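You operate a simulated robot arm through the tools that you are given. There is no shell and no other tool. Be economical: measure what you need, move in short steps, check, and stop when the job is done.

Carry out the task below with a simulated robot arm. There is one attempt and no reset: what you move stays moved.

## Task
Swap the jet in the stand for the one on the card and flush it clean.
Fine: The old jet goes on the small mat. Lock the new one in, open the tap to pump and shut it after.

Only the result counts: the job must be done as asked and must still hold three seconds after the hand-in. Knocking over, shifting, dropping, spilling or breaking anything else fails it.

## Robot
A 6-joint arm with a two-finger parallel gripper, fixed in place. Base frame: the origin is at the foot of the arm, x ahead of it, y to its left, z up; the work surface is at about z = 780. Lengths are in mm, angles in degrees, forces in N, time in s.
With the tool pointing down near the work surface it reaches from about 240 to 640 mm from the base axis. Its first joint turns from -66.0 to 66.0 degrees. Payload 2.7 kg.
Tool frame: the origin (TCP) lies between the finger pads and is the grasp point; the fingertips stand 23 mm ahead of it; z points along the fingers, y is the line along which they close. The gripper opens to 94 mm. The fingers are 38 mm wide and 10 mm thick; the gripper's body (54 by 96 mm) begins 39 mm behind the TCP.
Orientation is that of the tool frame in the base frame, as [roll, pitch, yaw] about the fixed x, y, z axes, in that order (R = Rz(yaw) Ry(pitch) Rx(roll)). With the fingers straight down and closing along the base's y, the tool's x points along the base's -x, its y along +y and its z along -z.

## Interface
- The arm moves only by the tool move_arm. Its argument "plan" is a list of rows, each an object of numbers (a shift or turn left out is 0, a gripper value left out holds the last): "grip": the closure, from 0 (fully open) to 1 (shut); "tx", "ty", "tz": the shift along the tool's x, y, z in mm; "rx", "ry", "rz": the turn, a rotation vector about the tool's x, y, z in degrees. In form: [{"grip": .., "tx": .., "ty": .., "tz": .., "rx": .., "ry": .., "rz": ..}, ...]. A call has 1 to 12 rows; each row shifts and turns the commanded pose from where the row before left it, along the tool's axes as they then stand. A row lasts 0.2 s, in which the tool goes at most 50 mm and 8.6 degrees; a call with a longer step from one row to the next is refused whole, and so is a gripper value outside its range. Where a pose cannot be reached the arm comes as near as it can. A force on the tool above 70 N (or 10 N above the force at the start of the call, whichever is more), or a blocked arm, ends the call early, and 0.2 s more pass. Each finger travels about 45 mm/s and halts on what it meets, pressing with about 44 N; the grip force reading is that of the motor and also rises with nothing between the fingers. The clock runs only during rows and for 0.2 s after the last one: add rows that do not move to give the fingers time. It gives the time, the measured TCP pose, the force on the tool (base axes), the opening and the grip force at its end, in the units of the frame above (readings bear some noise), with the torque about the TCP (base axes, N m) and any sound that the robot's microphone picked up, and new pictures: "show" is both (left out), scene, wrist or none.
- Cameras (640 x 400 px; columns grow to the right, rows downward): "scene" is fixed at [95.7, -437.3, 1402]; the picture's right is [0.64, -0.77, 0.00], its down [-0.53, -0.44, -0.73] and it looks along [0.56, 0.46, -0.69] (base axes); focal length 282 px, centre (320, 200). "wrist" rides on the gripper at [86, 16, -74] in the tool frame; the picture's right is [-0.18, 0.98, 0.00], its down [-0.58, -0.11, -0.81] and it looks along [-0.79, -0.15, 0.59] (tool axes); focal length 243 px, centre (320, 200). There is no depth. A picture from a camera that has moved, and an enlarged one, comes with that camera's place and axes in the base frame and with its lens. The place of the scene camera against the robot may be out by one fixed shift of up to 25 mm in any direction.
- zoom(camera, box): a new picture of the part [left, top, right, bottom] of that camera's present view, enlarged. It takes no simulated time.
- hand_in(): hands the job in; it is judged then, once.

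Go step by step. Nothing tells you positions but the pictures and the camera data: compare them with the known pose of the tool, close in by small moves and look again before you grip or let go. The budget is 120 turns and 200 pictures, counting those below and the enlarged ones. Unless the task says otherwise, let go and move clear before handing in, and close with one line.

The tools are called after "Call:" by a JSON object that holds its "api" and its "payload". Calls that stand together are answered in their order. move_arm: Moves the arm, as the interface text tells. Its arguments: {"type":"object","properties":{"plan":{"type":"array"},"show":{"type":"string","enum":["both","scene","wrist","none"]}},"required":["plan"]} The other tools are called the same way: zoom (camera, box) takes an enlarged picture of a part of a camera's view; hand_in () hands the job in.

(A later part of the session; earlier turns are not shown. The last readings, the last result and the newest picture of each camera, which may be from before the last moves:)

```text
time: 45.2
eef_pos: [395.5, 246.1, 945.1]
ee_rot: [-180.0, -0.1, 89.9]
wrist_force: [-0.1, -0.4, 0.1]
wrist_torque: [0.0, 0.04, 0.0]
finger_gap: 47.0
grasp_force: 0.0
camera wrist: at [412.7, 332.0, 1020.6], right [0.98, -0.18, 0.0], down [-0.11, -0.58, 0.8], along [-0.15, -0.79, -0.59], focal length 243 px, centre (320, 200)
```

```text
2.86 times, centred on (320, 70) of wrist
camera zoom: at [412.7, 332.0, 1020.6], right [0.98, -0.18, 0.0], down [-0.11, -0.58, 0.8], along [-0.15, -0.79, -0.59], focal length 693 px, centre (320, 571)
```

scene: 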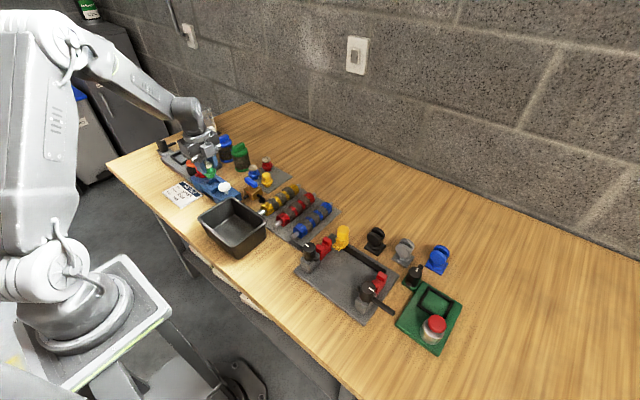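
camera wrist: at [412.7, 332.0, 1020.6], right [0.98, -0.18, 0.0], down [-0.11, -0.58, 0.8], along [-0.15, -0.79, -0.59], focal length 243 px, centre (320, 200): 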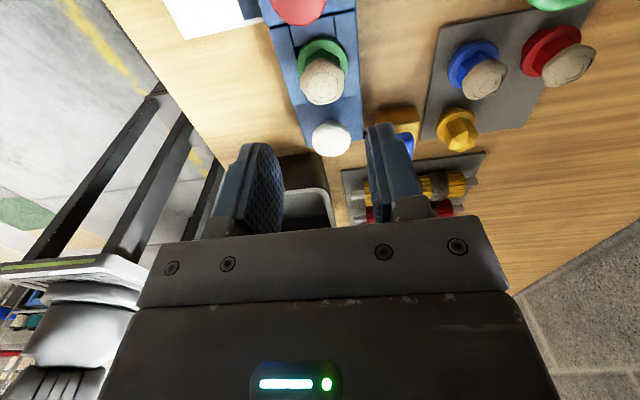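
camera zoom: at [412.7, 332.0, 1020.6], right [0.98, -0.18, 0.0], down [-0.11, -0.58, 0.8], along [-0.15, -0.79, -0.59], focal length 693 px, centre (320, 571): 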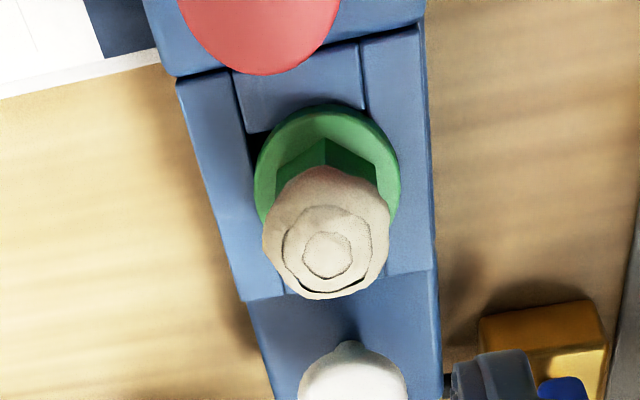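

The jet is seated but about 3 mm off toward +x compared with the old one. I'll re-centre it by gripping with the tool shifted −2.5 mm in x, then release.

Call:
{"api": "move_arm", "payload": {"plan": [{"ty": -2.5, "tz": 30}, {"tz": 30}, {"tz": 20}, {"tz": 7}, {}, {"grip": 1}, {"grip": 1}, {"grip": 1}, {"grip": 1}], "show": "wrist"}}

Call:
{"api": "zoom", "payload": {"camera": "scene", "box": [190, 160, 240, 200]}}

```text
time: 47.2
eef_pos: [393.6, 245.9, 858.1]
ee_rot: [180.0, -0.1, 89.9]
wrist_force: [0.1, -0.8, -0.3]
wrist_torque: [0.04, -0.04, -0.02]
finger_gap: 27.3
grasp_force: 44.1
camera wrist: at [409.9, 331.7, 933.6], right [0.98, -0.18, 0.0], down [-0.11, -0.58, 0.8], along [-0.15, -0.79, -0.59], focal length 243 px, centre (320, 200)
```

wrist: 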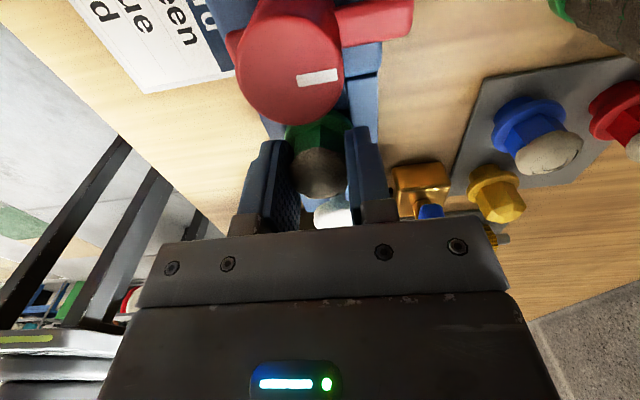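

```text
10.00 times, centred on (215, 180) of scene
camera zoom: at [95.7, -437.3, 1402.0], right [0.64, -0.77, 0.0], down [-0.53, -0.44, -0.73], along [0.56, 0.46, -0.69], focal length 2818 px, centre (1370, 400)
```

zoom: 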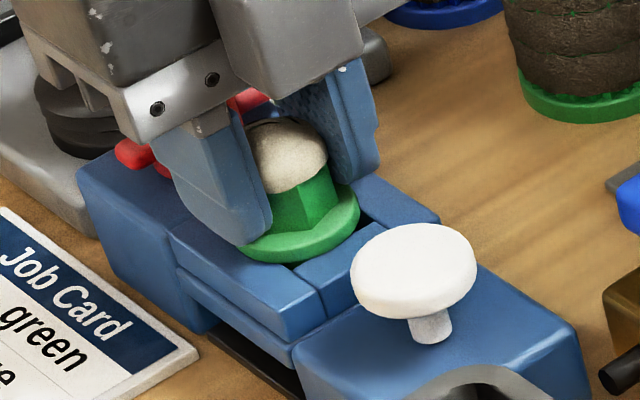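

Now it matches the old jet's position within about 1 mm. Releasing and rising.

Call:
{"api": "move_arm", "payload": {"plan": [{"grip": 0.5}, {"grip": 0.5}, {}, {"tz": -15}, {"tz": -35}, {"tz": -50}, {}], "show": "wrist"}}

Call:
{"api": "zoom", "payload": {"camera": "scene", "box": [190, 160, 240, 200]}}

Call:
{"api": "zoom", "payload": {"camera": "wrist", "box": [240, 0, 400, 140]}}

```text
time: 48.8
eef_pos: [391.9, 248.3, 958.7]
ee_rot: [179.9, -0.1, 90.0]
wrist_force: [0.9, 0.3, 0.9]
wrist_torque: [0.01, 0.01, -0.01]
finger_gap: 47.0
grasp_force: 0.1
camera wrist: at [409.5, 333.5, 1033.8], right [0.98, -0.18, 0.0], down [-0.11, -0.58, 0.8], along [-0.15, -0.79, -0.59], focal length 243 px, centre (320, 200)
```

wrist: 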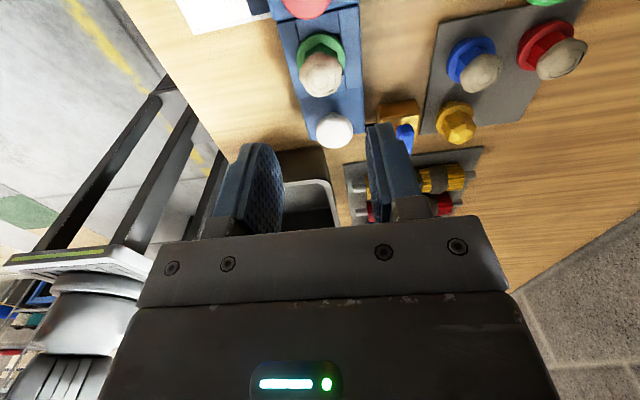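

```text
10.00 times, centred on (215, 180) of scene
camera zoom: at [95.7, -437.3, 1402.0], right [0.64, -0.77, 0.0], down [-0.53, -0.44, -0.73], along [0.56, 0.46, -0.69], focal length 2818 px, centre (1370, 400)
```

zoom: 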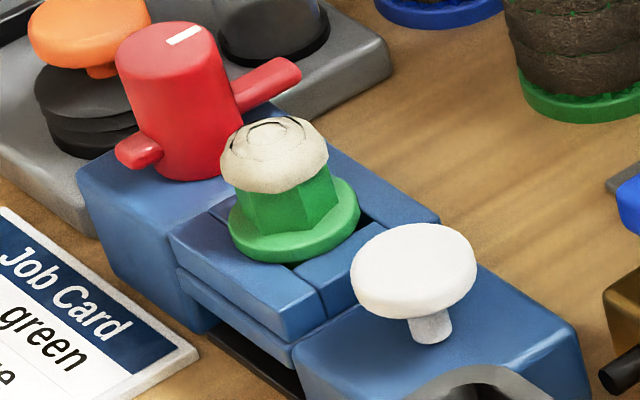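

```text
2.86 times, centred on (320, 70) of wrist
camera zoom: at [409.5, 333.5, 1033.8], right [0.98, -0.18, 0.0], down [-0.11, -0.58, 0.8], along [-0.15, -0.79, -0.59], focal length 693 px, centre (320, 571)
```

zoom: 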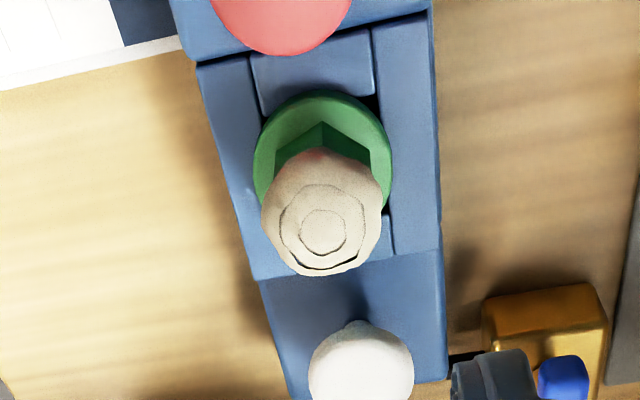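

It overshot by about 1.5–2 mm, so one more gentle centring pass.

Call:
{"api": "move_arm", "payload": {"plan": [{"ty": 1.6, "tz": 30}, {"tz": 40}, {"tz": 23}, {"tz": 7}, {}, {"grip": 1}, {"grip": 1}, {"grip": 1}, {"grip": 1}], "show": "none"}}

Call:
{"api": "move_arm", "payload": {"plan": [{"grip": 0.5}, {"grip": 0.5}, {}, {"tz": -15}, {"tz": -35}, {"tz": -50}, {}], "show": "wrist"}}

Call:
{"api": "zoom", "payload": {"camera": "scene", "box": [190, 160, 240, 200]}}

```text
time: 50.8
eef_pos: [395.8, 248.2, 860.3]
ee_rot: [180.0, -0.1, 90.0]
wrist_force: [0.0, -0.5, 0.3]
wrist_torque: [0.01, -0.01, -0.01]
finger_gap: 27.1
grasp_force: 44.0
```

```text
time: 52.4
eef_pos: [394.2, 248.6, 958.7]
ee_rot: [180.0, -0.2, 90.0]
wrist_force: [-0.3, 0.5, 0.7]
wrist_torque: [-0.03, 0.04, -0.02]
finger_gap: 47.1
grasp_force: 0.1
camera wrist: at [410.3, 334.2, 1033.3], right [0.98, -0.18, 0.0], down [-0.11, -0.58, 0.8], along [-0.15, -0.79, -0.59], focal length 243 px, centre (320, 200)
```

wrist: 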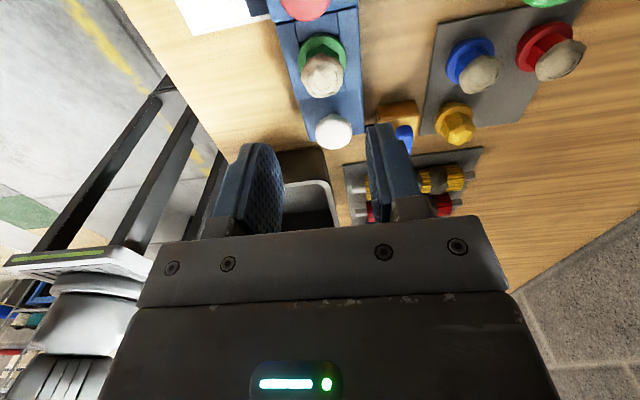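

```text
10.00 times, centred on (215, 180) of scene
camera zoom: at [95.7, -437.3, 1402.0], right [0.64, -0.77, 0.0], down [-0.53, -0.44, -0.73], along [0.56, 0.46, -0.69], focal length 2818 px, centre (1370, 400)
```

zoom: 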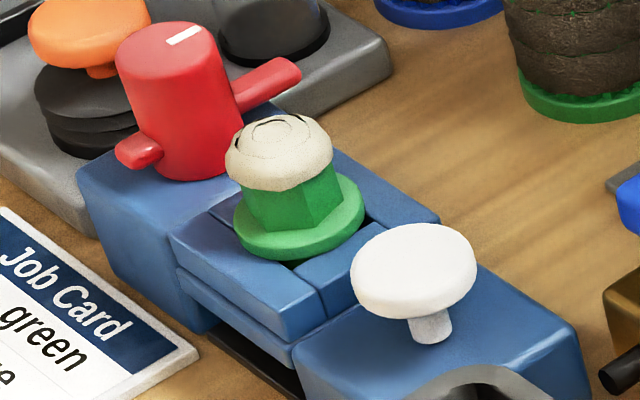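

The green jet sits exactly where the old one was. Now I'll turn the gripper to close along y and move over the clamp knob.

Call:
{"api": "move_arm", "payload": {"plan": [{"rz": -8.2, "grip": 0.57}, {"rz": -8.2}, {"rz": -8.2}, {"rz": -8.2}, {"rz": -8.2}, {"rz": -8.2}, {"rz": -8.2}, {"rz": -8.2}, {"rz": -8.2}, {"rz": -8.2}, {"rz": -8.0}, {"ty": 40}], "show": "none"}}

Call:
{"api": "move_arm", "payload": {"plan": [{"ty": 13.5, "tz": 30}, {"tz": 30}, {}, {}], "show": "wrist"}}

Call:
{"api": "zoom", "payload": {"camera": "wrist", "box": [220, 50, 420, 240]}}

Call:
{"api": "zoom", "payload": {"camera": "scene", "box": [180, 140, 240, 190]}}

```text
time: 55.0
eef_pos: [395.8, 285.9, 959.5]
ee_rot: [179.8, 0.0, -180.0]
wrist_force: [-0.3, -0.7, 0.1]
wrist_torque: [-0.01, -0.02, 0.01]
finger_gap: 40.5
grasp_force: 0.2
```

```text
time: 56.0
eef_pos: [394.7, 299.0, 899.9]
ee_rot: [179.9, 0.1, -179.9]
wrist_force: [0.6, 1.2, 0.0]
wrist_torque: [0.04, 0.0, 0.01]
finger_gap: 40.6
grasp_force: 0.1
camera wrist: at [309.7, 314.8, 974.1], right [0.18, 0.98, 0.0], down [0.58, -0.11, 0.81], along [0.79, -0.15, -0.59], focal length 243 px, centre (320, 200)
```

wrist: 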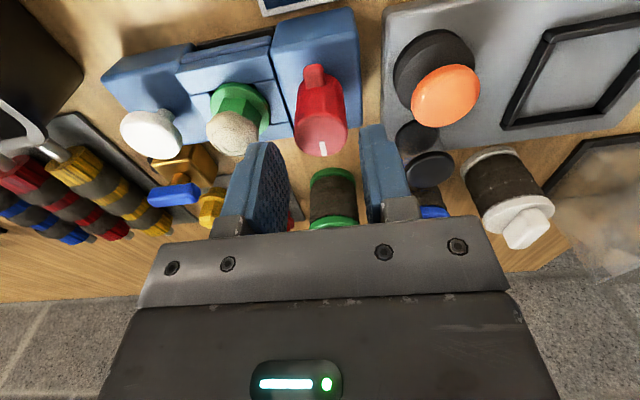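

```text
2.11 times, centred on (320, 145) of wrist
camera zoom: at [309.7, 314.8, 974.1], right [0.18, 0.98, 0.0], down [0.58, -0.11, 0.81], along [0.79, -0.15, -0.59], focal length 511 px, centre (320, 316)
```

zoom: 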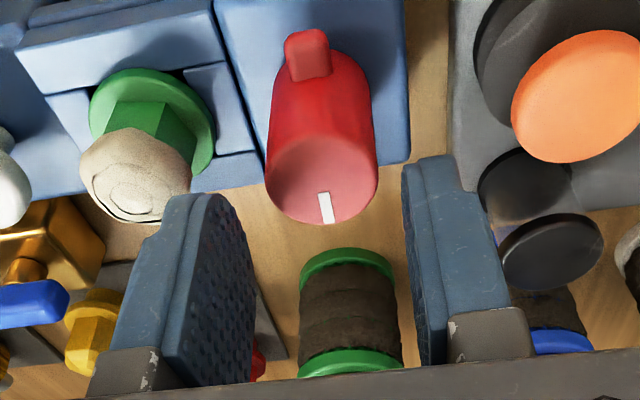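

```text
8.00 times, centred on (210, 165) of scene
camera zoom: at [95.7, -437.3, 1402.0], right [0.64, -0.77, 0.0], down [-0.53, -0.44, -0.73], along [0.56, 0.46, -0.69], focal length 2254 px, centre (1200, 480)
```

zoom: 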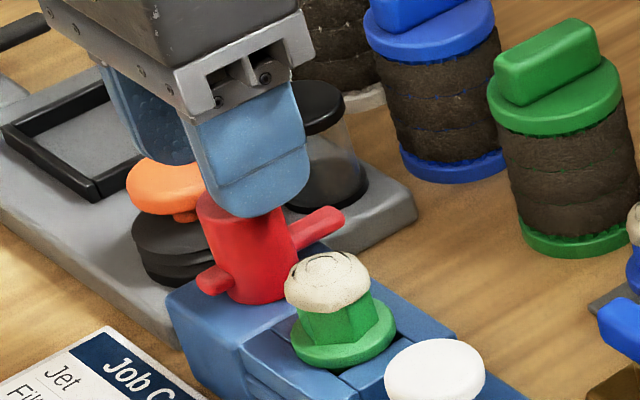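

Centred over the knob. Descending and gripping.

Call:
{"api": "move_arm", "payload": {"plan": [{"tz": 15, "ty": 1}, {"tz": 15}, {"tz": 11}, {}, {"grip": 1}, {"grip": 1}, {"grip": 1}], "show": "wrist"}}

```text
time: 57.6
eef_pos: [395.1, 299.1, 859.2]
ee_rot: [-179.9, 0.0, 179.9]
wrist_force: [2.2, -12.4, 2.2]
wrist_torque: [-0.34, 0.07, 0.04]
finger_gap: 29.3
grasp_force: 45.2
camera wrist: at [309.6, 315.6, 933.1], right [0.18, 0.98, 0.0], down [0.58, -0.11, 0.81], along [0.79, -0.15, -0.59], focal length 243 px, centre (320, 200)
```

wrist: 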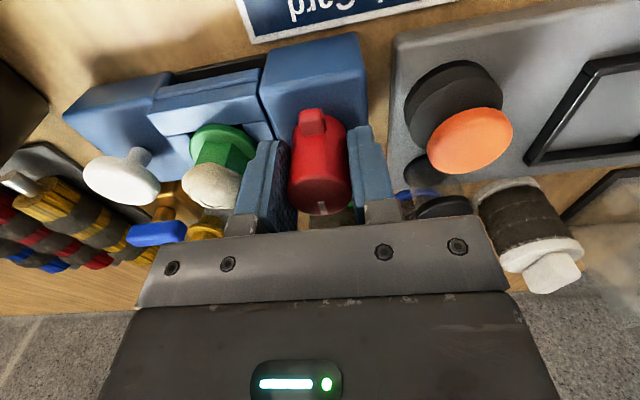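

Call:
{"api": "move_arm", "payload": {"plan": [{"ty": -1}, {"rz": 8}, {"rz": 8}, {"rz": 8}, {"rz": 8}, {"rz": 8}, {"rz": 5}, {}], "show": "none"}}

Call:
{"api": "move_arm", "payload": {"plan": [{"rz": 8}, {"rz": 8}, {"rz": 8}, {"rz": 8}, {"rz": 8}, {"rz": 5}, {}], "show": "both"}}

Call:
{"api": "zoom", "payload": {"camera": "scene", "box": [180, 150, 240, 200]}}

```text
time: 59.4
eef_pos: [394.9, 298.2, 858.7]
ee_rot: [179.8, -0.1, 134.9]
wrist_force: [6.2, -3.2, -0.3]
wrist_torque: [-1.47, -0.13, 0.02]
finger_gap: 29.9
grasp_force: 45.2
```

```text
time: 61.0
eef_pos: [394.9, 299.4, 858.9]
ee_rot: [-179.9, -0.1, 89.9]
wrist_force: [-4.7, -12.2, 13.7]
wrist_torque: [-0.05, 0.08, 0.08]
finger_gap: 29.5
grasp_force: 44.7
camera wrist: at [411.8, 385.1, 933.2], right [0.98, -0.19, 0.0], down [-0.11, -0.58, 0.8], along [-0.15, -0.79, -0.59], focal length 243 px, centre (320, 200)
```

scene: 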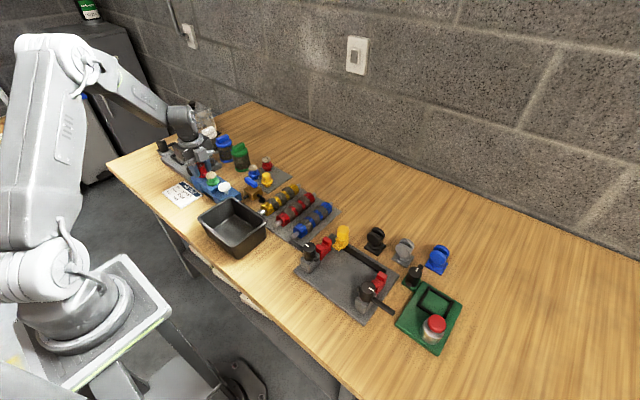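
wrist: 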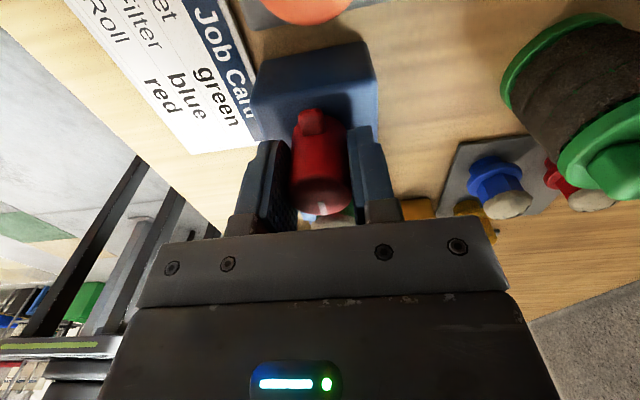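

```text
8.00 times, centred on (210, 175) of scene
camera zoom: at [95.4, -437.7, 1401.9], right [0.64, -0.77, 0.0], down [-0.53, -0.44, -0.73], along [0.56, 0.46, -0.69], focal length 2254 px, centre (1200, 400)
```

zoom: 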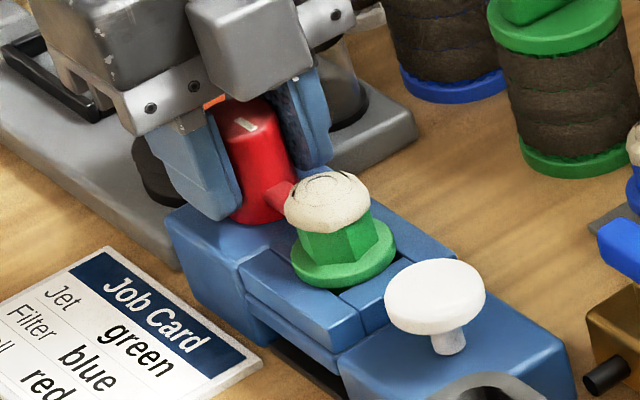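

The bar is back over the jet. Releasing, rising and comparing with the original clamp angle.

Call:
{"api": "move_arm", "payload": {"plan": [{"grip": 0.5}, {"grip": 0.5}, {"tz": -20}, {"tz": -40}, {"tz": -23}, {}, {}], "show": "wrist"}}

Call:
{"api": "zoom", "payload": {"camera": "wrist", "box": [220, 20, 440, 240]}}

Call:
{"api": "zoom", "payload": {"camera": "scene", "box": [190, 155, 250, 205]}}

```text
time: 62.6
eef_pos: [396.3, 298.3, 942.7]
ee_rot: [-180.0, -0.1, 90.0]
wrist_force: [0.3, 0.3, -0.6]
wrist_torque: [-0.01, 0.02, -0.01]
finger_gap: 47.2
grasp_force: 0.1
camera wrist: at [412.0, 383.9, 1016.8], right [0.98, -0.18, 0.0], down [-0.11, -0.58, 0.8], along [-0.15, -0.79, -0.59], focal length 243 px, centre (320, 200)
```

wrist: 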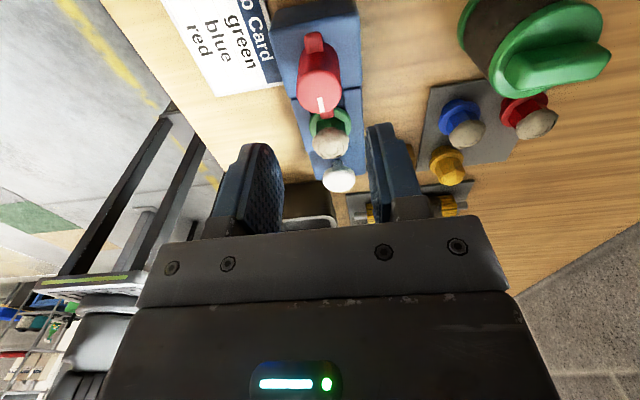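

```text
1.82 times, centred on (330, 130) of wrist
camera zoom: at [412.0, 383.9, 1016.8], right [0.98, -0.18, 0.0], down [-0.11, -0.58, 0.8], along [-0.15, -0.79, -0.59], focal length 441 px, centre (302, 327)
```

zoom: 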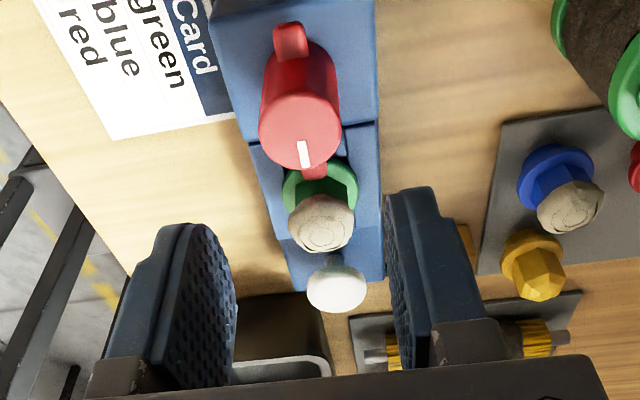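

```text
8.00 times, centred on (220, 180) of scene
camera zoom: at [95.7, -437.3, 1402.0], right [0.64, -0.77, 0.0], down [-0.53, -0.44, -0.73], along [0.56, 0.46, -0.69], focal length 2254 px, centre (1120, 360)
```

zoom: 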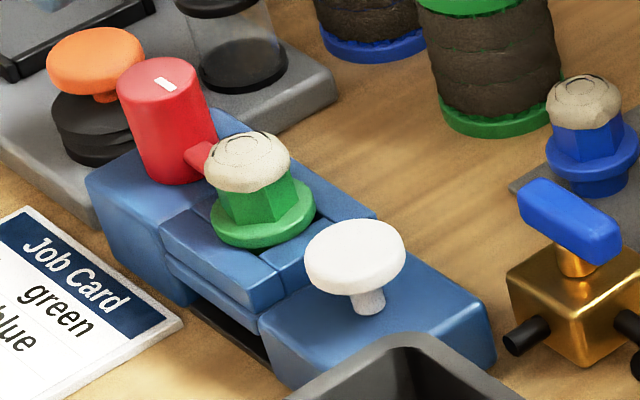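

The clamp is back at its original angle, so the jet is locked. Next is the tap lever at about (465,149,836); I'll look at it from above.

Call:
{"api": "move_arm", "payload": {"plan": [{"tx": -38, "ty": 17}, {"tx": -38, "ty": 17}, {"tx": -38, "ty": 17}, {"tx": -36, "ty": 18}, {"tz": 20}, {}], "show": "wrist"}}

Call:
{"api": "zoom", "payload": {"camera": "wrist", "box": [220, 20, 420, 200]}}

Call:
{"api": "zoom", "payload": {"camera": "scene", "box": [230, 160, 280, 205]}}

```text
time: 64.0
eef_pos: [464.8, 150.0, 918.8]
ee_rot: [180.0, -0.1, 90.0]
wrist_force: [-0.3, 0.5, -0.3]
wrist_torque: [0.01, 0.03, -0.01]
finger_gap: 47.0
grasp_force: 0.0
camera wrist: at [481.3, 235.5, 994.5], right [0.98, -0.18, 0.0], down [-0.11, -0.58, 0.8], along [-0.15, -0.79, -0.59], focal length 243 px, centre (320, 200)
```

wrist: 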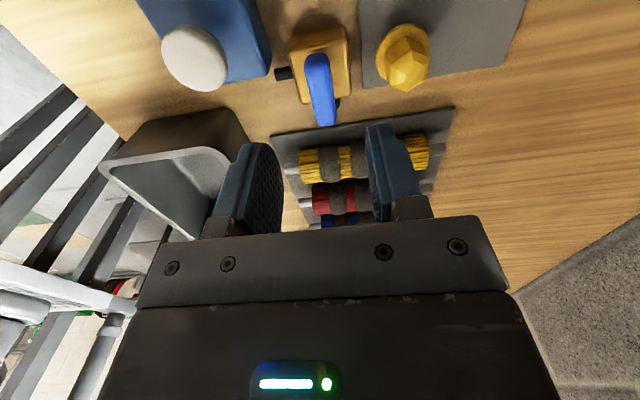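

```text
2.22 times, centred on (320, 110) of wrist
camera zoom: at [481.3, 235.5, 994.5], right [0.98, -0.18, 0.0], down [-0.11, -0.58, 0.8], along [-0.15, -0.79, -0.59], focal length 539 px, centre (320, 400)
```

zoom: 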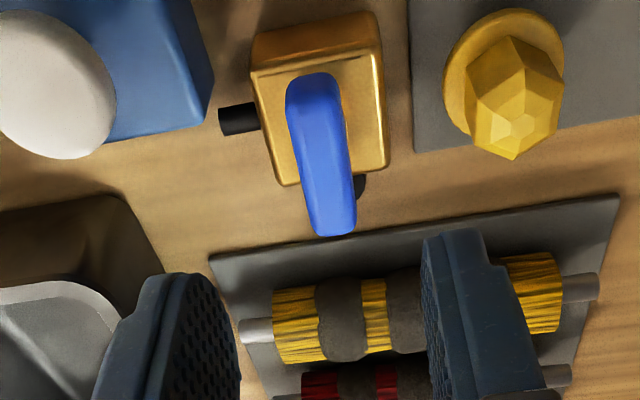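

```text
8.89 times, centred on (255, 182) of scene
camera zoom: at [95.7, -437.3, 1402.0], right [0.64, -0.77, 0.0], down [-0.53, -0.44, -0.73], along [0.56, 0.46, -0.69], focal length 2505 px, centre (898, 356)
```

zoom: 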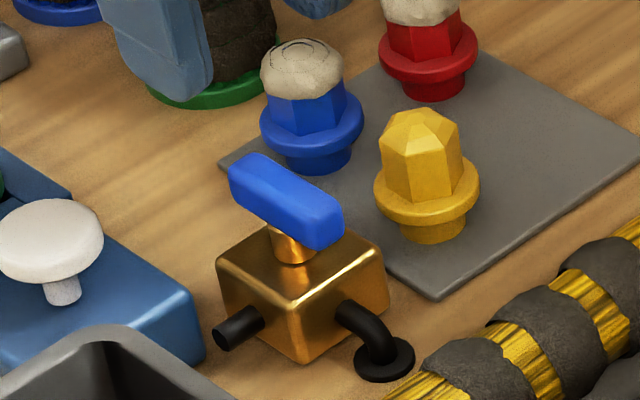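

The lever lies along y, from y≈127 to 171, centred at (466,149). I'll descend astride it.

Call:
{"api": "move_arm", "payload": {"plan": [{"ty": 0.5, "tx": -1, "tz": 25}, {"tz": 25}, {}, {}], "show": "wrist"}}

Call:
{"api": "zoom", "payload": {"camera": "wrist", "box": [220, 60, 420, 240]}}

Call:
{"api": "zoom", "payload": {"camera": "scene", "box": [230, 155, 280, 200]}}

```text
time: 65.0
eef_pos: [466.1, 149.2, 871.2]
ee_rot: [179.9, -0.1, 90.0]
wrist_force: [-0.1, -1.1, 0.1]
wrist_torque: [-0.01, 0.0, 0.0]
finger_gap: 47.0
grasp_force: 0.0
camera wrist: at [482.3, 234.7, 946.1], right [0.98, -0.18, 0.0], down [-0.11, -0.58, 0.8], along [-0.15, -0.79, -0.59], focal length 243 px, centre (320, 200)
```

wrist: 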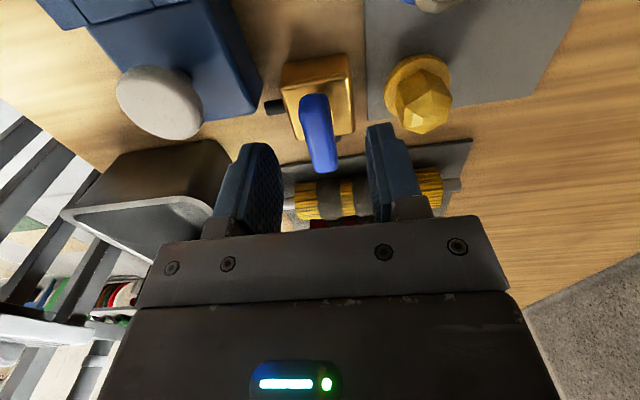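

```text
2.22 times, centred on (320, 150) of wrist
camera zoom: at [482.3, 234.7, 946.1], right [0.98, -0.18, 0.0], down [-0.11, -0.58, 0.8], along [-0.15, -0.79, -0.59], focal length 539 px, centre (320, 311)
```

zoom: 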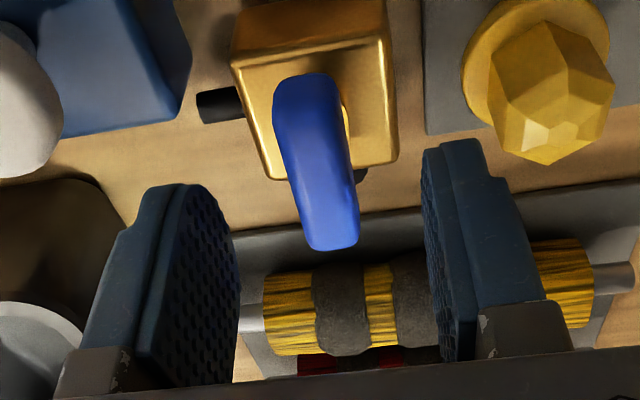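

```text
8.89 times, centred on (255, 178) of scene
camera zoom: at [95.7, -437.3, 1402.0], right [0.64, -0.77, 0.0], down [-0.53, -0.44, -0.73], along [0.56, 0.46, -0.69], focal length 2505 px, centre (898, 400)
```

zoom: 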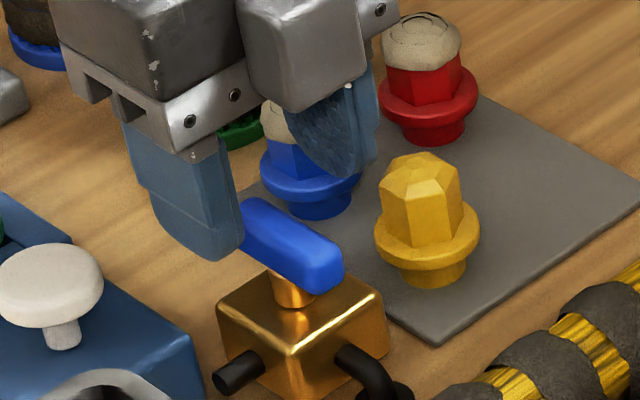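

Call:
{"api": "move_arm", "payload": {"plan": [{"tz": 10}, {"tz": 8}, {}, {"grip": 1}, {"grip": 1}, {"grip": 1}, {"grip": 1}, {"grip": 1}], "show": "wrist"}}

Call:
{"api": "zoom", "payload": {"camera": "scene", "box": [230, 155, 280, 200]}}

```text
time: 66.8
eef_pos: [465.3, 149.1, 851.7]
ee_rot: [180.0, -0.2, 90.0]
wrist_force: [-0.5, 0.1, -2.4]
wrist_torque: [0.14, -0.01, 0.01]
finger_gap: 15.9
grasp_force: 45.2
camera wrist: at [481.7, 234.3, 927.2], right [0.98, -0.18, 0.0], down [-0.11, -0.58, 0.8], along [-0.15, -0.79, -0.59], focal length 243 px, centre (320, 200)
```

wrist: 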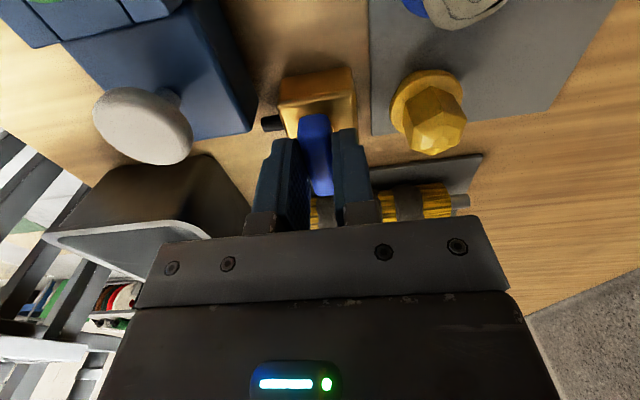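

```text
8.89 times, centred on (255, 178) of scene
camera zoom: at [95.7, -437.3, 1402.0], right [0.64, -0.77, 0.0], down [-0.53, -0.44, -0.73], along [0.56, 0.46, -0.69], focal length 2505 px, centre (898, 400)
```

zoom: 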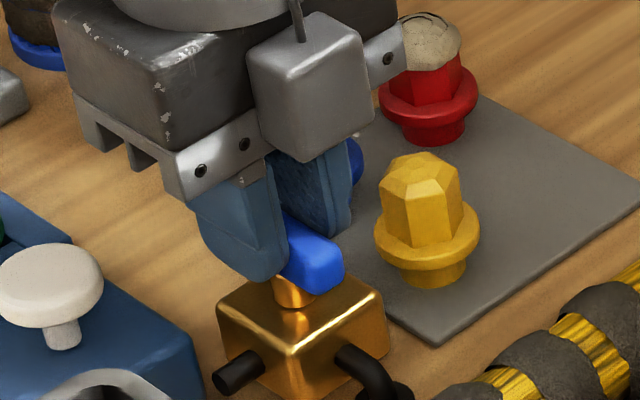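

The lever is gripped (15.9 mm). Testing counter-clockwise by 10°.

Call:
{"api": "move_arm", "payload": {"plan": [{"rz": -5}, {"rz": -5}, {}], "show": "wrist"}}

Call:
{"api": "zoom", "payload": {"camera": "scene", "box": [230, 155, 280, 200]}}

```text
time: 67.6
eef_pos: [464.3, 148.5, 852.4]
ee_rot: [-180.0, 0.0, 100.0]
wrist_force: [0.1, 1.6, -8.0]
wrist_torque: [0.56, 0.05, 0.01]
finger_gap: 15.6
grasp_force: 44.8
camera wrist: at [465.8, 235.8, 927.2], right [1.0, -0.01, 0.0], down [-0.01, -0.59, 0.8], along [-0.01, -0.8, -0.59], focal length 243 px, centre (320, 200)
```

wrist: 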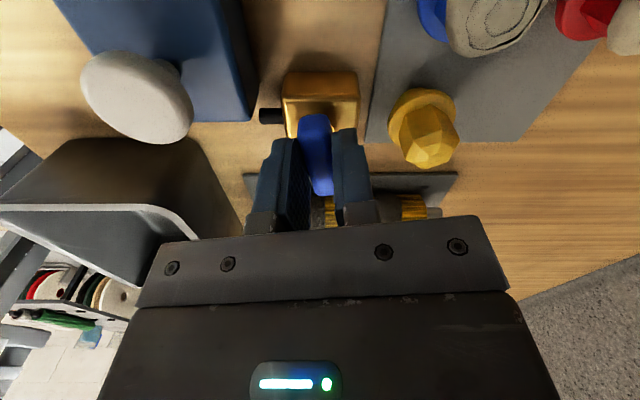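

```text
8.89 times, centred on (255, 178) of scene
camera zoom: at [95.8, -437.2, 1402.0], right [0.64, -0.77, 0.0], down [-0.53, -0.44, -0.73], along [0.56, 0.46, -0.69], focal length 2505 px, centre (898, 400)
```

zoom: 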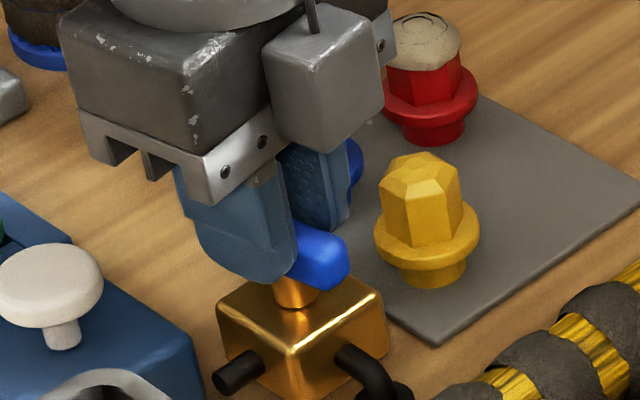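

The lever turns freely and the body stays put. Continuing to 90°.

Call:
{"api": "move_arm", "payload": {"plan": [{"rz": -8}, {"rz": -8}, {"rz": -8}, {"rz": -8}, {"rz": -8}, {}], "show": "none"}}

Call:
{"api": "move_arm", "payload": {"plan": [{"rz": -8}, {"rz": -8}, {"rz": -8}, {"rz": -8}, {"rz": -8}, {}], "show": "both"}}

Call:
{"api": "zoom", "payload": {"camera": "scene", "box": [230, 155, 280, 200]}}

```text
time: 69.0
eef_pos: [463.1, 147.3, 852.4]
ee_rot: [-179.7, -0.3, 140.1]
wrist_force: [-24.0, -8.4, 4.0]
wrist_torque: [-0.35, -0.2, -0.09]
finger_gap: 15.8
grasp_force: 45.1
```

```text
time: 70.4
eef_pos: [460.4, 144.1, 852.7]
ee_rot: [-179.8, -0.7, 179.9]
wrist_force: [-18.7, -39.9, 6.8]
wrist_torque: [-0.67, -0.66, -0.13]
finger_gap: 16.0
grasp_force: 45.1
camera wrist: at [376.6, 161.1, 927.7], right [0.19, 0.98, 0.0], down [0.59, -0.11, 0.8], along [0.79, -0.15, -0.6], focal length 243 px, centre (320, 200)
```

scene: 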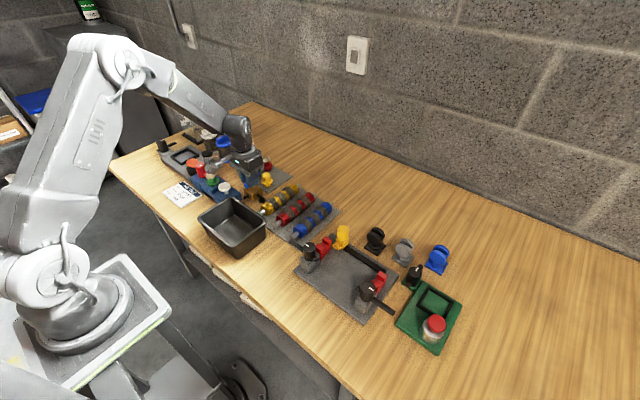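
wrist: 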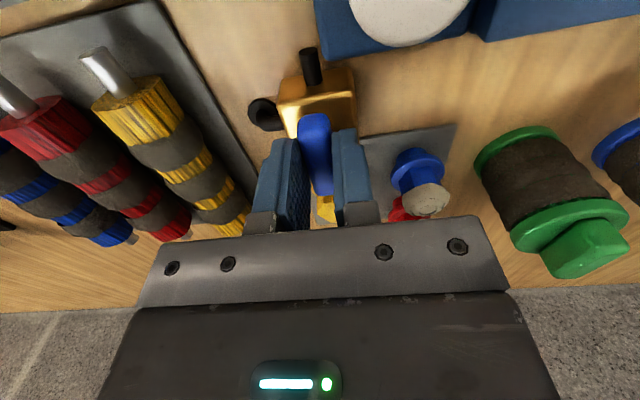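

```text
8.89 times, centred on (255, 178) of scene
camera zoom: at [95.1, -438.2, 1401.7], right [0.64, -0.77, 0.0], down [-0.53, -0.44, -0.73], along [0.56, 0.46, -0.69], focal length 2505 px, centre (898, 400)
```

zoom: 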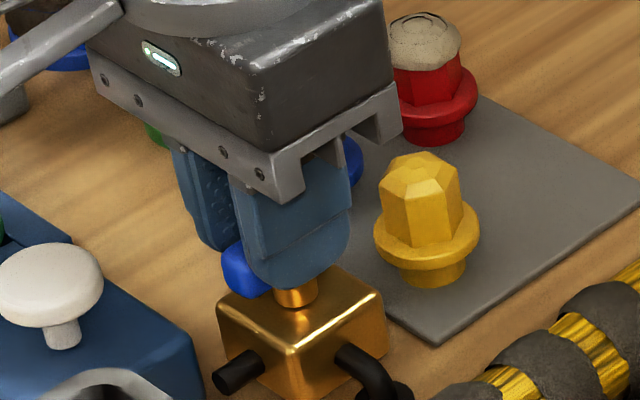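

The lever now lies along x, at 90°. The sideways force is only because I gripped off the pivot, which is near (465,144). Releasing and rising.

Call:
{"api": "move_arm", "payload": {"plan": [{"grip": 0.7}, {"grip": 0.7}, {"tz": -15}, {"tz": -35}, {"tz": -30}, {}], "show": "wrist"}}

Call:
{"api": "zoom", "payload": {"camera": "scene", "box": [200, 155, 280, 205]}}

Call:
{"api": "zoom", "payload": {"camera": "wrist", "box": [220, 0, 460, 180]}}

```text
time: 71.8
eef_pos: [464.9, 147.8, 931.8]
ee_rot: [179.9, 0.0, 179.8]
wrist_force: [-0.3, -0.7, -1.6]
wrist_torque: [0.01, 0.0, 0.0]
finger_gap: 28.1
grasp_force: 0.0
camera wrist: at [379.0, 162.9, 1006.3], right [0.18, 0.98, 0.0], down [0.58, -0.11, 0.81], along [0.79, -0.15, -0.59], focal length 243 px, centre (320, 200)
```

wrist: 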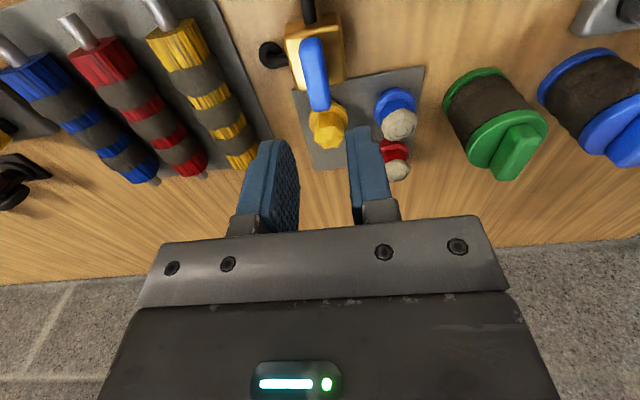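

```text
8.00 times, centred on (240, 180) of scene
camera zoom: at [95.7, -437.3, 1402.0], right [0.64, -0.77, 0.0], down [-0.53, -0.44, -0.73], along [0.56, 0.46, -0.69], focal length 2254 px, centre (960, 360)
```

zoom: 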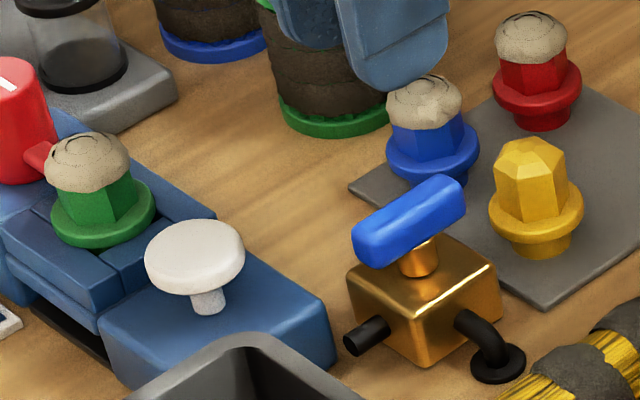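

```text
2.22 times, centred on (340, 90) of wrist
camera zoom: at [379.0, 162.9, 1006.3], right [0.18, 0.98, 0.0], down [0.58, -0.11, 0.81], along [0.79, -0.15, -0.59], focal length 539 px, centre (276, 444)
```

zoom: 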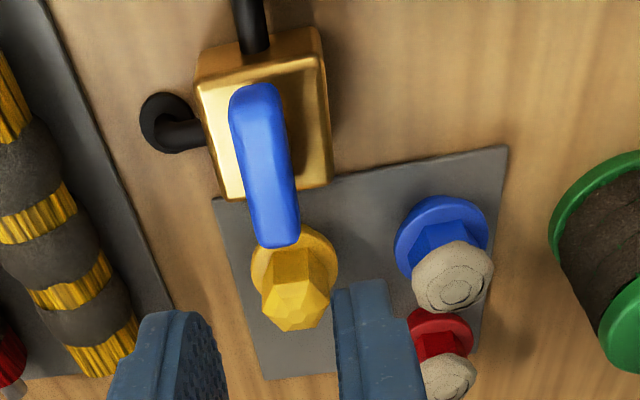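

The lever is in line with the pipe to the stand, so the tap is open. Now I'll close the fingers and go over the white pump knob at about (392,182).

Call:
{"api": "move_arm", "payload": {"plan": [{"tx": 37, "ty": 17, "grip": 1}, {"tx": 36, "ty": 17, "grip": 1}, {"grip": 1, "tz": 20}, {"grip": 1, "tz": 20}, {}], "show": "wrist"}}

Call:
{"api": "zoom", "payload": {"camera": "wrist", "box": [220, 40, 440, 240]}}

Call:
{"api": "zoom", "payload": {"camera": "scene", "box": [195, 150, 265, 205]}}

```text
time: 73.0
eef_pos: [394.5, 182.1, 890.7]
ee_rot: [179.9, 0.1, -180.0]
wrist_force: [-0.1, 0.8, -0.3]
wrist_torque: [0.01, 0.02, 0.0]
finger_gap: 0.1
grasp_force: 42.0
camera wrist: at [307.4, 198.1, 966.3], right [0.18, 0.98, 0.0], down [0.58, -0.11, 0.81], along [0.79, -0.15, -0.59], focal length 243 px, centre (320, 200)
```

wrist: 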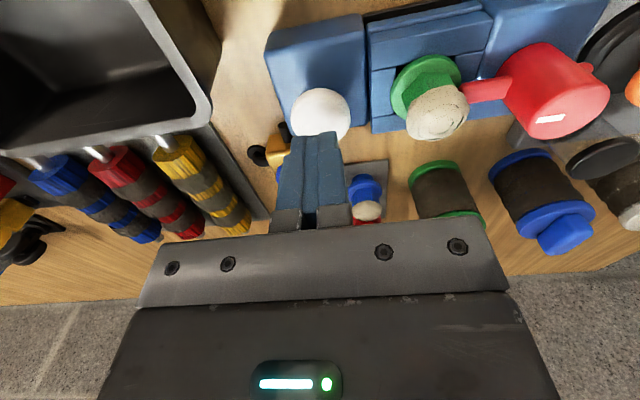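

```text
2.00 times, centred on (330, 140) of wrist
camera zoom: at [307.4, 198.1, 966.3], right [0.18, 0.98, 0.0], down [0.58, -0.11, 0.81], along [0.79, -0.15, -0.59], focal length 485 px, centre (300, 320)
```

zoom: 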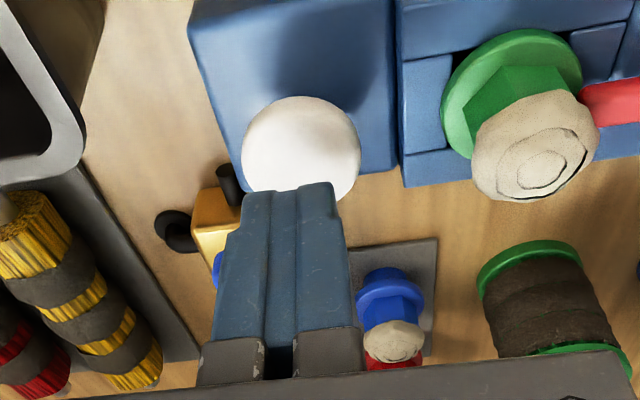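

```text
7.27 times, centred on (230, 178) of scene
camera zoom: at [95.7, -437.3, 1402.0], right [0.64, -0.77, 0.0], down [-0.53, -0.44, -0.73], along [0.56, 0.46, -0.69], focal length 2049 px, centre (974, 364)
```

zoom: 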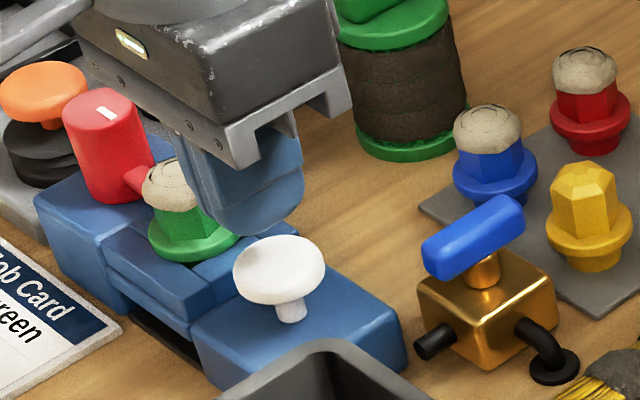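

The tips are nearly over the knob centre. I'll shift −4 mm in x and press down in small steps.

Call:
{"api": "move_arm", "payload": {"plan": [{"tx": 4, "tz": 10, "ty": 1}, {"tz": 8}, {"tz": 3}, {"tz": 3}, {"tz": 3}, {}], "show": "wrist"}}

Call:
{"api": "zoom", "payload": {"camera": "scene", "box": [195, 150, 265, 205]}}

```text
time: 74.4
eef_pos: [387.8, 182.7, 867.5]
ee_rot: [180.0, 0.0, 180.0]
wrist_force: [1.5, 0.1, 2.8]
wrist_torque: [0.0, -0.02, -0.01]
finger_gap: 0.0
grasp_force: 42.6
camera wrist: at [301.6, 198.9, 940.5], right [0.18, 0.98, 0.0], down [0.58, -0.11, 0.81], along [0.79, -0.15, -0.59], focal length 243 px, centre (320, 200)
```

wrist: 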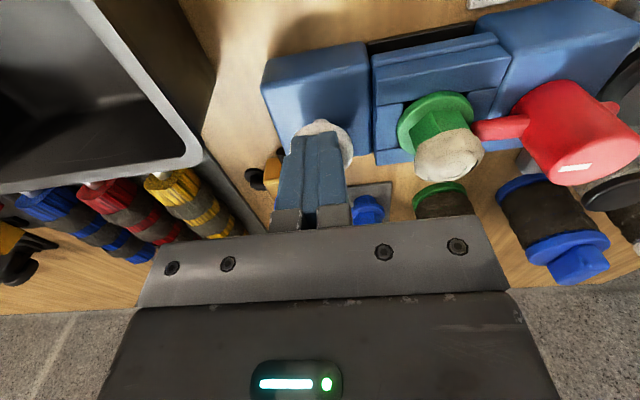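

```text
7.27 times, centred on (230, 178) of scene
camera zoom: at [95.7, -437.3, 1402.0], right [0.64, -0.77, 0.0], down [-0.53, -0.44, -0.73], along [0.56, 0.46, -0.69], focal length 2049 px, centre (974, 364)
```

zoom: 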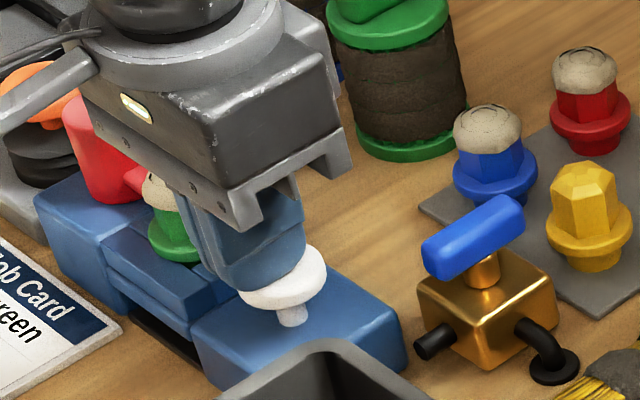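

Contact has been made. Pressing through the stroke.

Call:
{"api": "move_arm", "payload": {"plan": [{"tz": 3}, {"tz": 3}, {"tz": 3}, {"tz": 3}, {}], "show": "none"}}

Call:
{"api": "zoom", "payload": {"camera": "scene", "box": [195, 150, 265, 205]}}

```text
time: 75.6
eef_pos: [386.8, 183.9, 855.3]
ee_rot: [179.9, 0.1, 180.0]
wrist_force: [-7.3, -7.7, 21.7]
wrist_torque: [-0.18, 0.07, -0.07]
finger_gap: 0.0
grasp_force: 42.4
```

```text
7.27 times, centred on (230, 178) of scene
camera zoom: at [95.2, -437.6, 1401.9], right [0.64, -0.77, 0.0], down [-0.53, -0.44, -0.73], along [0.56, 0.46, -0.69], focal length 2049 px, centre (974, 364)
```

zoom: 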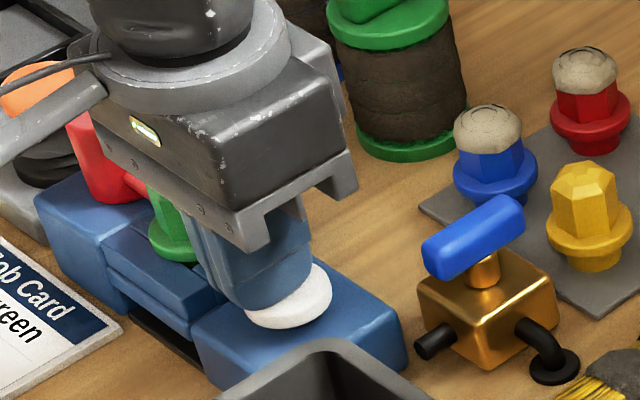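

The knob is nearly down on the block. I'll push 2 mm more, then lift and check the jet.

Call:
{"api": "move_arm", "payload": {"plan": [{"tz": 1.5}, {"tz": 1.5}, {}, {"tz": -10}, {"tz": -15}, {"tz": -20}, {}, {}], "show": "wrist"}}

Call:
{"api": "zoom", "payload": {"camera": "scene", "box": [195, 150, 265, 205]}}

```text
time: 77.4
eef_pos: [388.4, 183.4, 896.1]
ee_rot: [180.0, 0.0, 180.0]
wrist_force: [-0.1, -0.2, -0.1]
wrist_torque: [-0.02, 0.0, 0.0]
finger_gap: 0.2
grasp_force: 42.5
camera wrist: at [302.0, 198.7, 970.5], right [0.18, 0.98, 0.0], down [0.58, -0.11, 0.81], along [0.79, -0.15, -0.59], focal length 243 px, centre (320, 200)
```

wrist: 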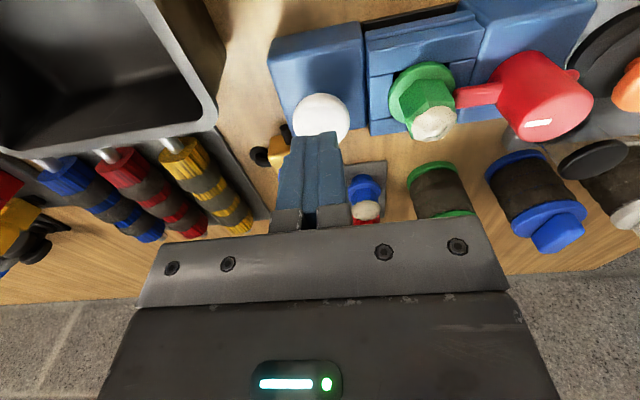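

```text
7.27 times, centred on (230, 178) of scene
camera zoom: at [95.7, -437.3, 1402.0], right [0.64, -0.77, 0.0], down [-0.53, -0.44, -0.73], along [0.56, 0.46, -0.69], focal length 2049 px, centre (974, 364)
```

zoom: 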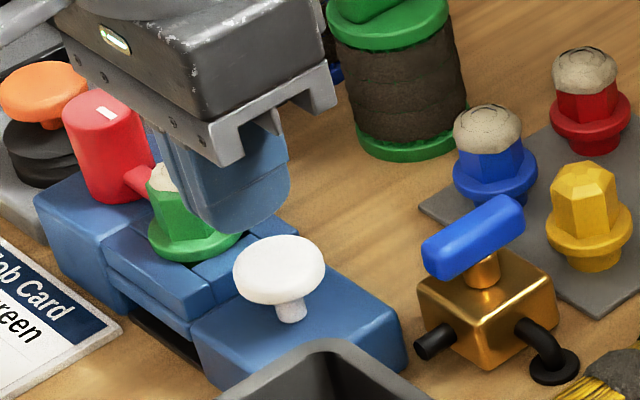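

Part of the crust is gone and the knob springs back, so each stroke works. Another stroke.

Call:
{"api": "move_arm", "payload": {"plan": [{"tz": 20}, {"tz": 10}, {"tz": 4}, {"tz": 4}, {"tz": 4}, {"tz": 2}, {}, {"tz": -14}, {"tz": -30}, {}, {}], "show": "wrist"}}

Call:
{"api": "zoom", "payload": {"camera": "wrist", "box": [360, 40, 480, 160]}}

```text
time: 79.8
eef_pos: [387.1, 182.9, 896.1]
ee_rot: [179.9, 0.0, 180.0]
wrist_force: [-0.1, 0.1, 0.5]
wrist_torque: [0.0, -0.01, 0.02]
finger_gap: 0.1
grasp_force: 42.5
camera wrist: at [300.7, 199.2, 970.4], right [0.18, 0.98, 0.0], down [0.58, -0.11, 0.81], along [0.79, -0.15, -0.59], focal length 243 px, centre (320, 200)
```

wrist: 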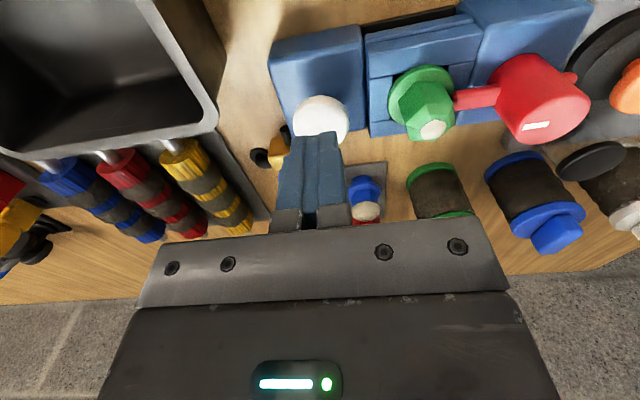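

```text
3.33 times, centred on (420, 100) of wrist
camera zoom: at [300.7, 199.2, 970.4], right [0.18, 0.98, 0.0], down [0.58, -0.11, 0.81], along [0.79, -0.15, -0.59], focal length 809 px, centre (-13, 533)
```

zoom: 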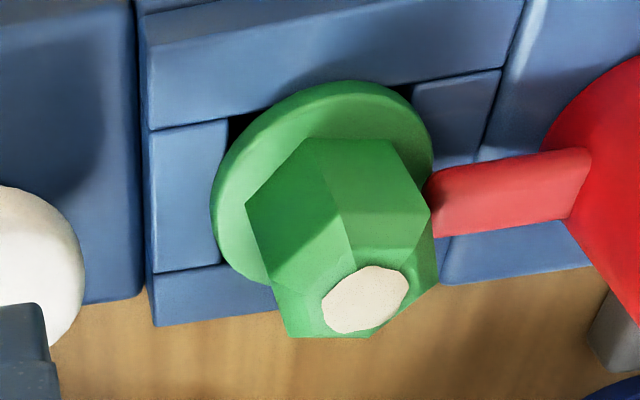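

Only a small cap of crust remains, so one more stroke.

Call:
{"api": "move_arm", "payload": {"plan": [{"tz": 20}, {"tz": 10}, {"tz": 4}, {"tz": 4}, {"tz": 4}, {"tz": 2}, {}, {"tz": -14}, {"tz": -30}, {}, {}], "show": "wrist"}}

Call:
{"api": "zoom", "payload": {"camera": "wrist", "box": [360, 40, 480, 160]}}

```text
time: 82.2
eef_pos: [387.4, 185.1, 895.1]
ee_rot: [180.0, 0.0, -180.0]
wrist_force: [-0.7, 0.8, 0.0]
wrist_torque: [0.02, 0.0, -0.03]
finger_gap: 0.1
grasp_force: 42.3
camera wrist: at [301.4, 200.0, 969.8], right [0.18, 0.98, 0.0], down [0.58, -0.11, 0.81], along [0.79, -0.15, -0.59], focal length 243 px, centre (320, 200)
```

wrist: 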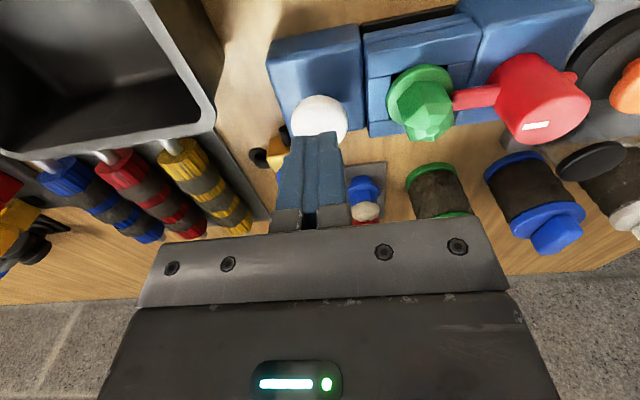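

```text
3.33 times, centred on (420, 100) of wrist
camera zoom: at [301.4, 200.0, 969.8], right [0.18, 0.98, 0.0], down [0.58, -0.11, 0.81], along [0.79, -0.15, -0.59], focal length 809 px, centre (-13, 533)
```

zoom: 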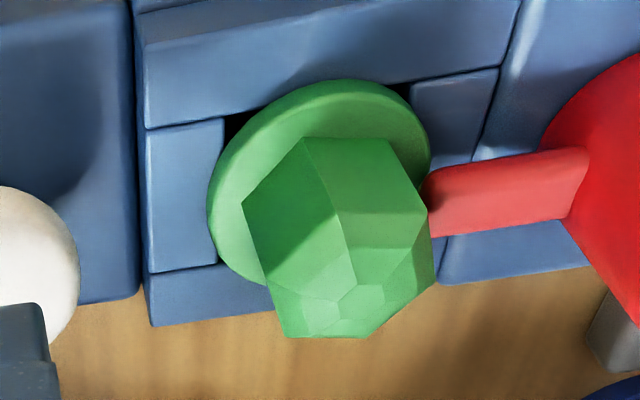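

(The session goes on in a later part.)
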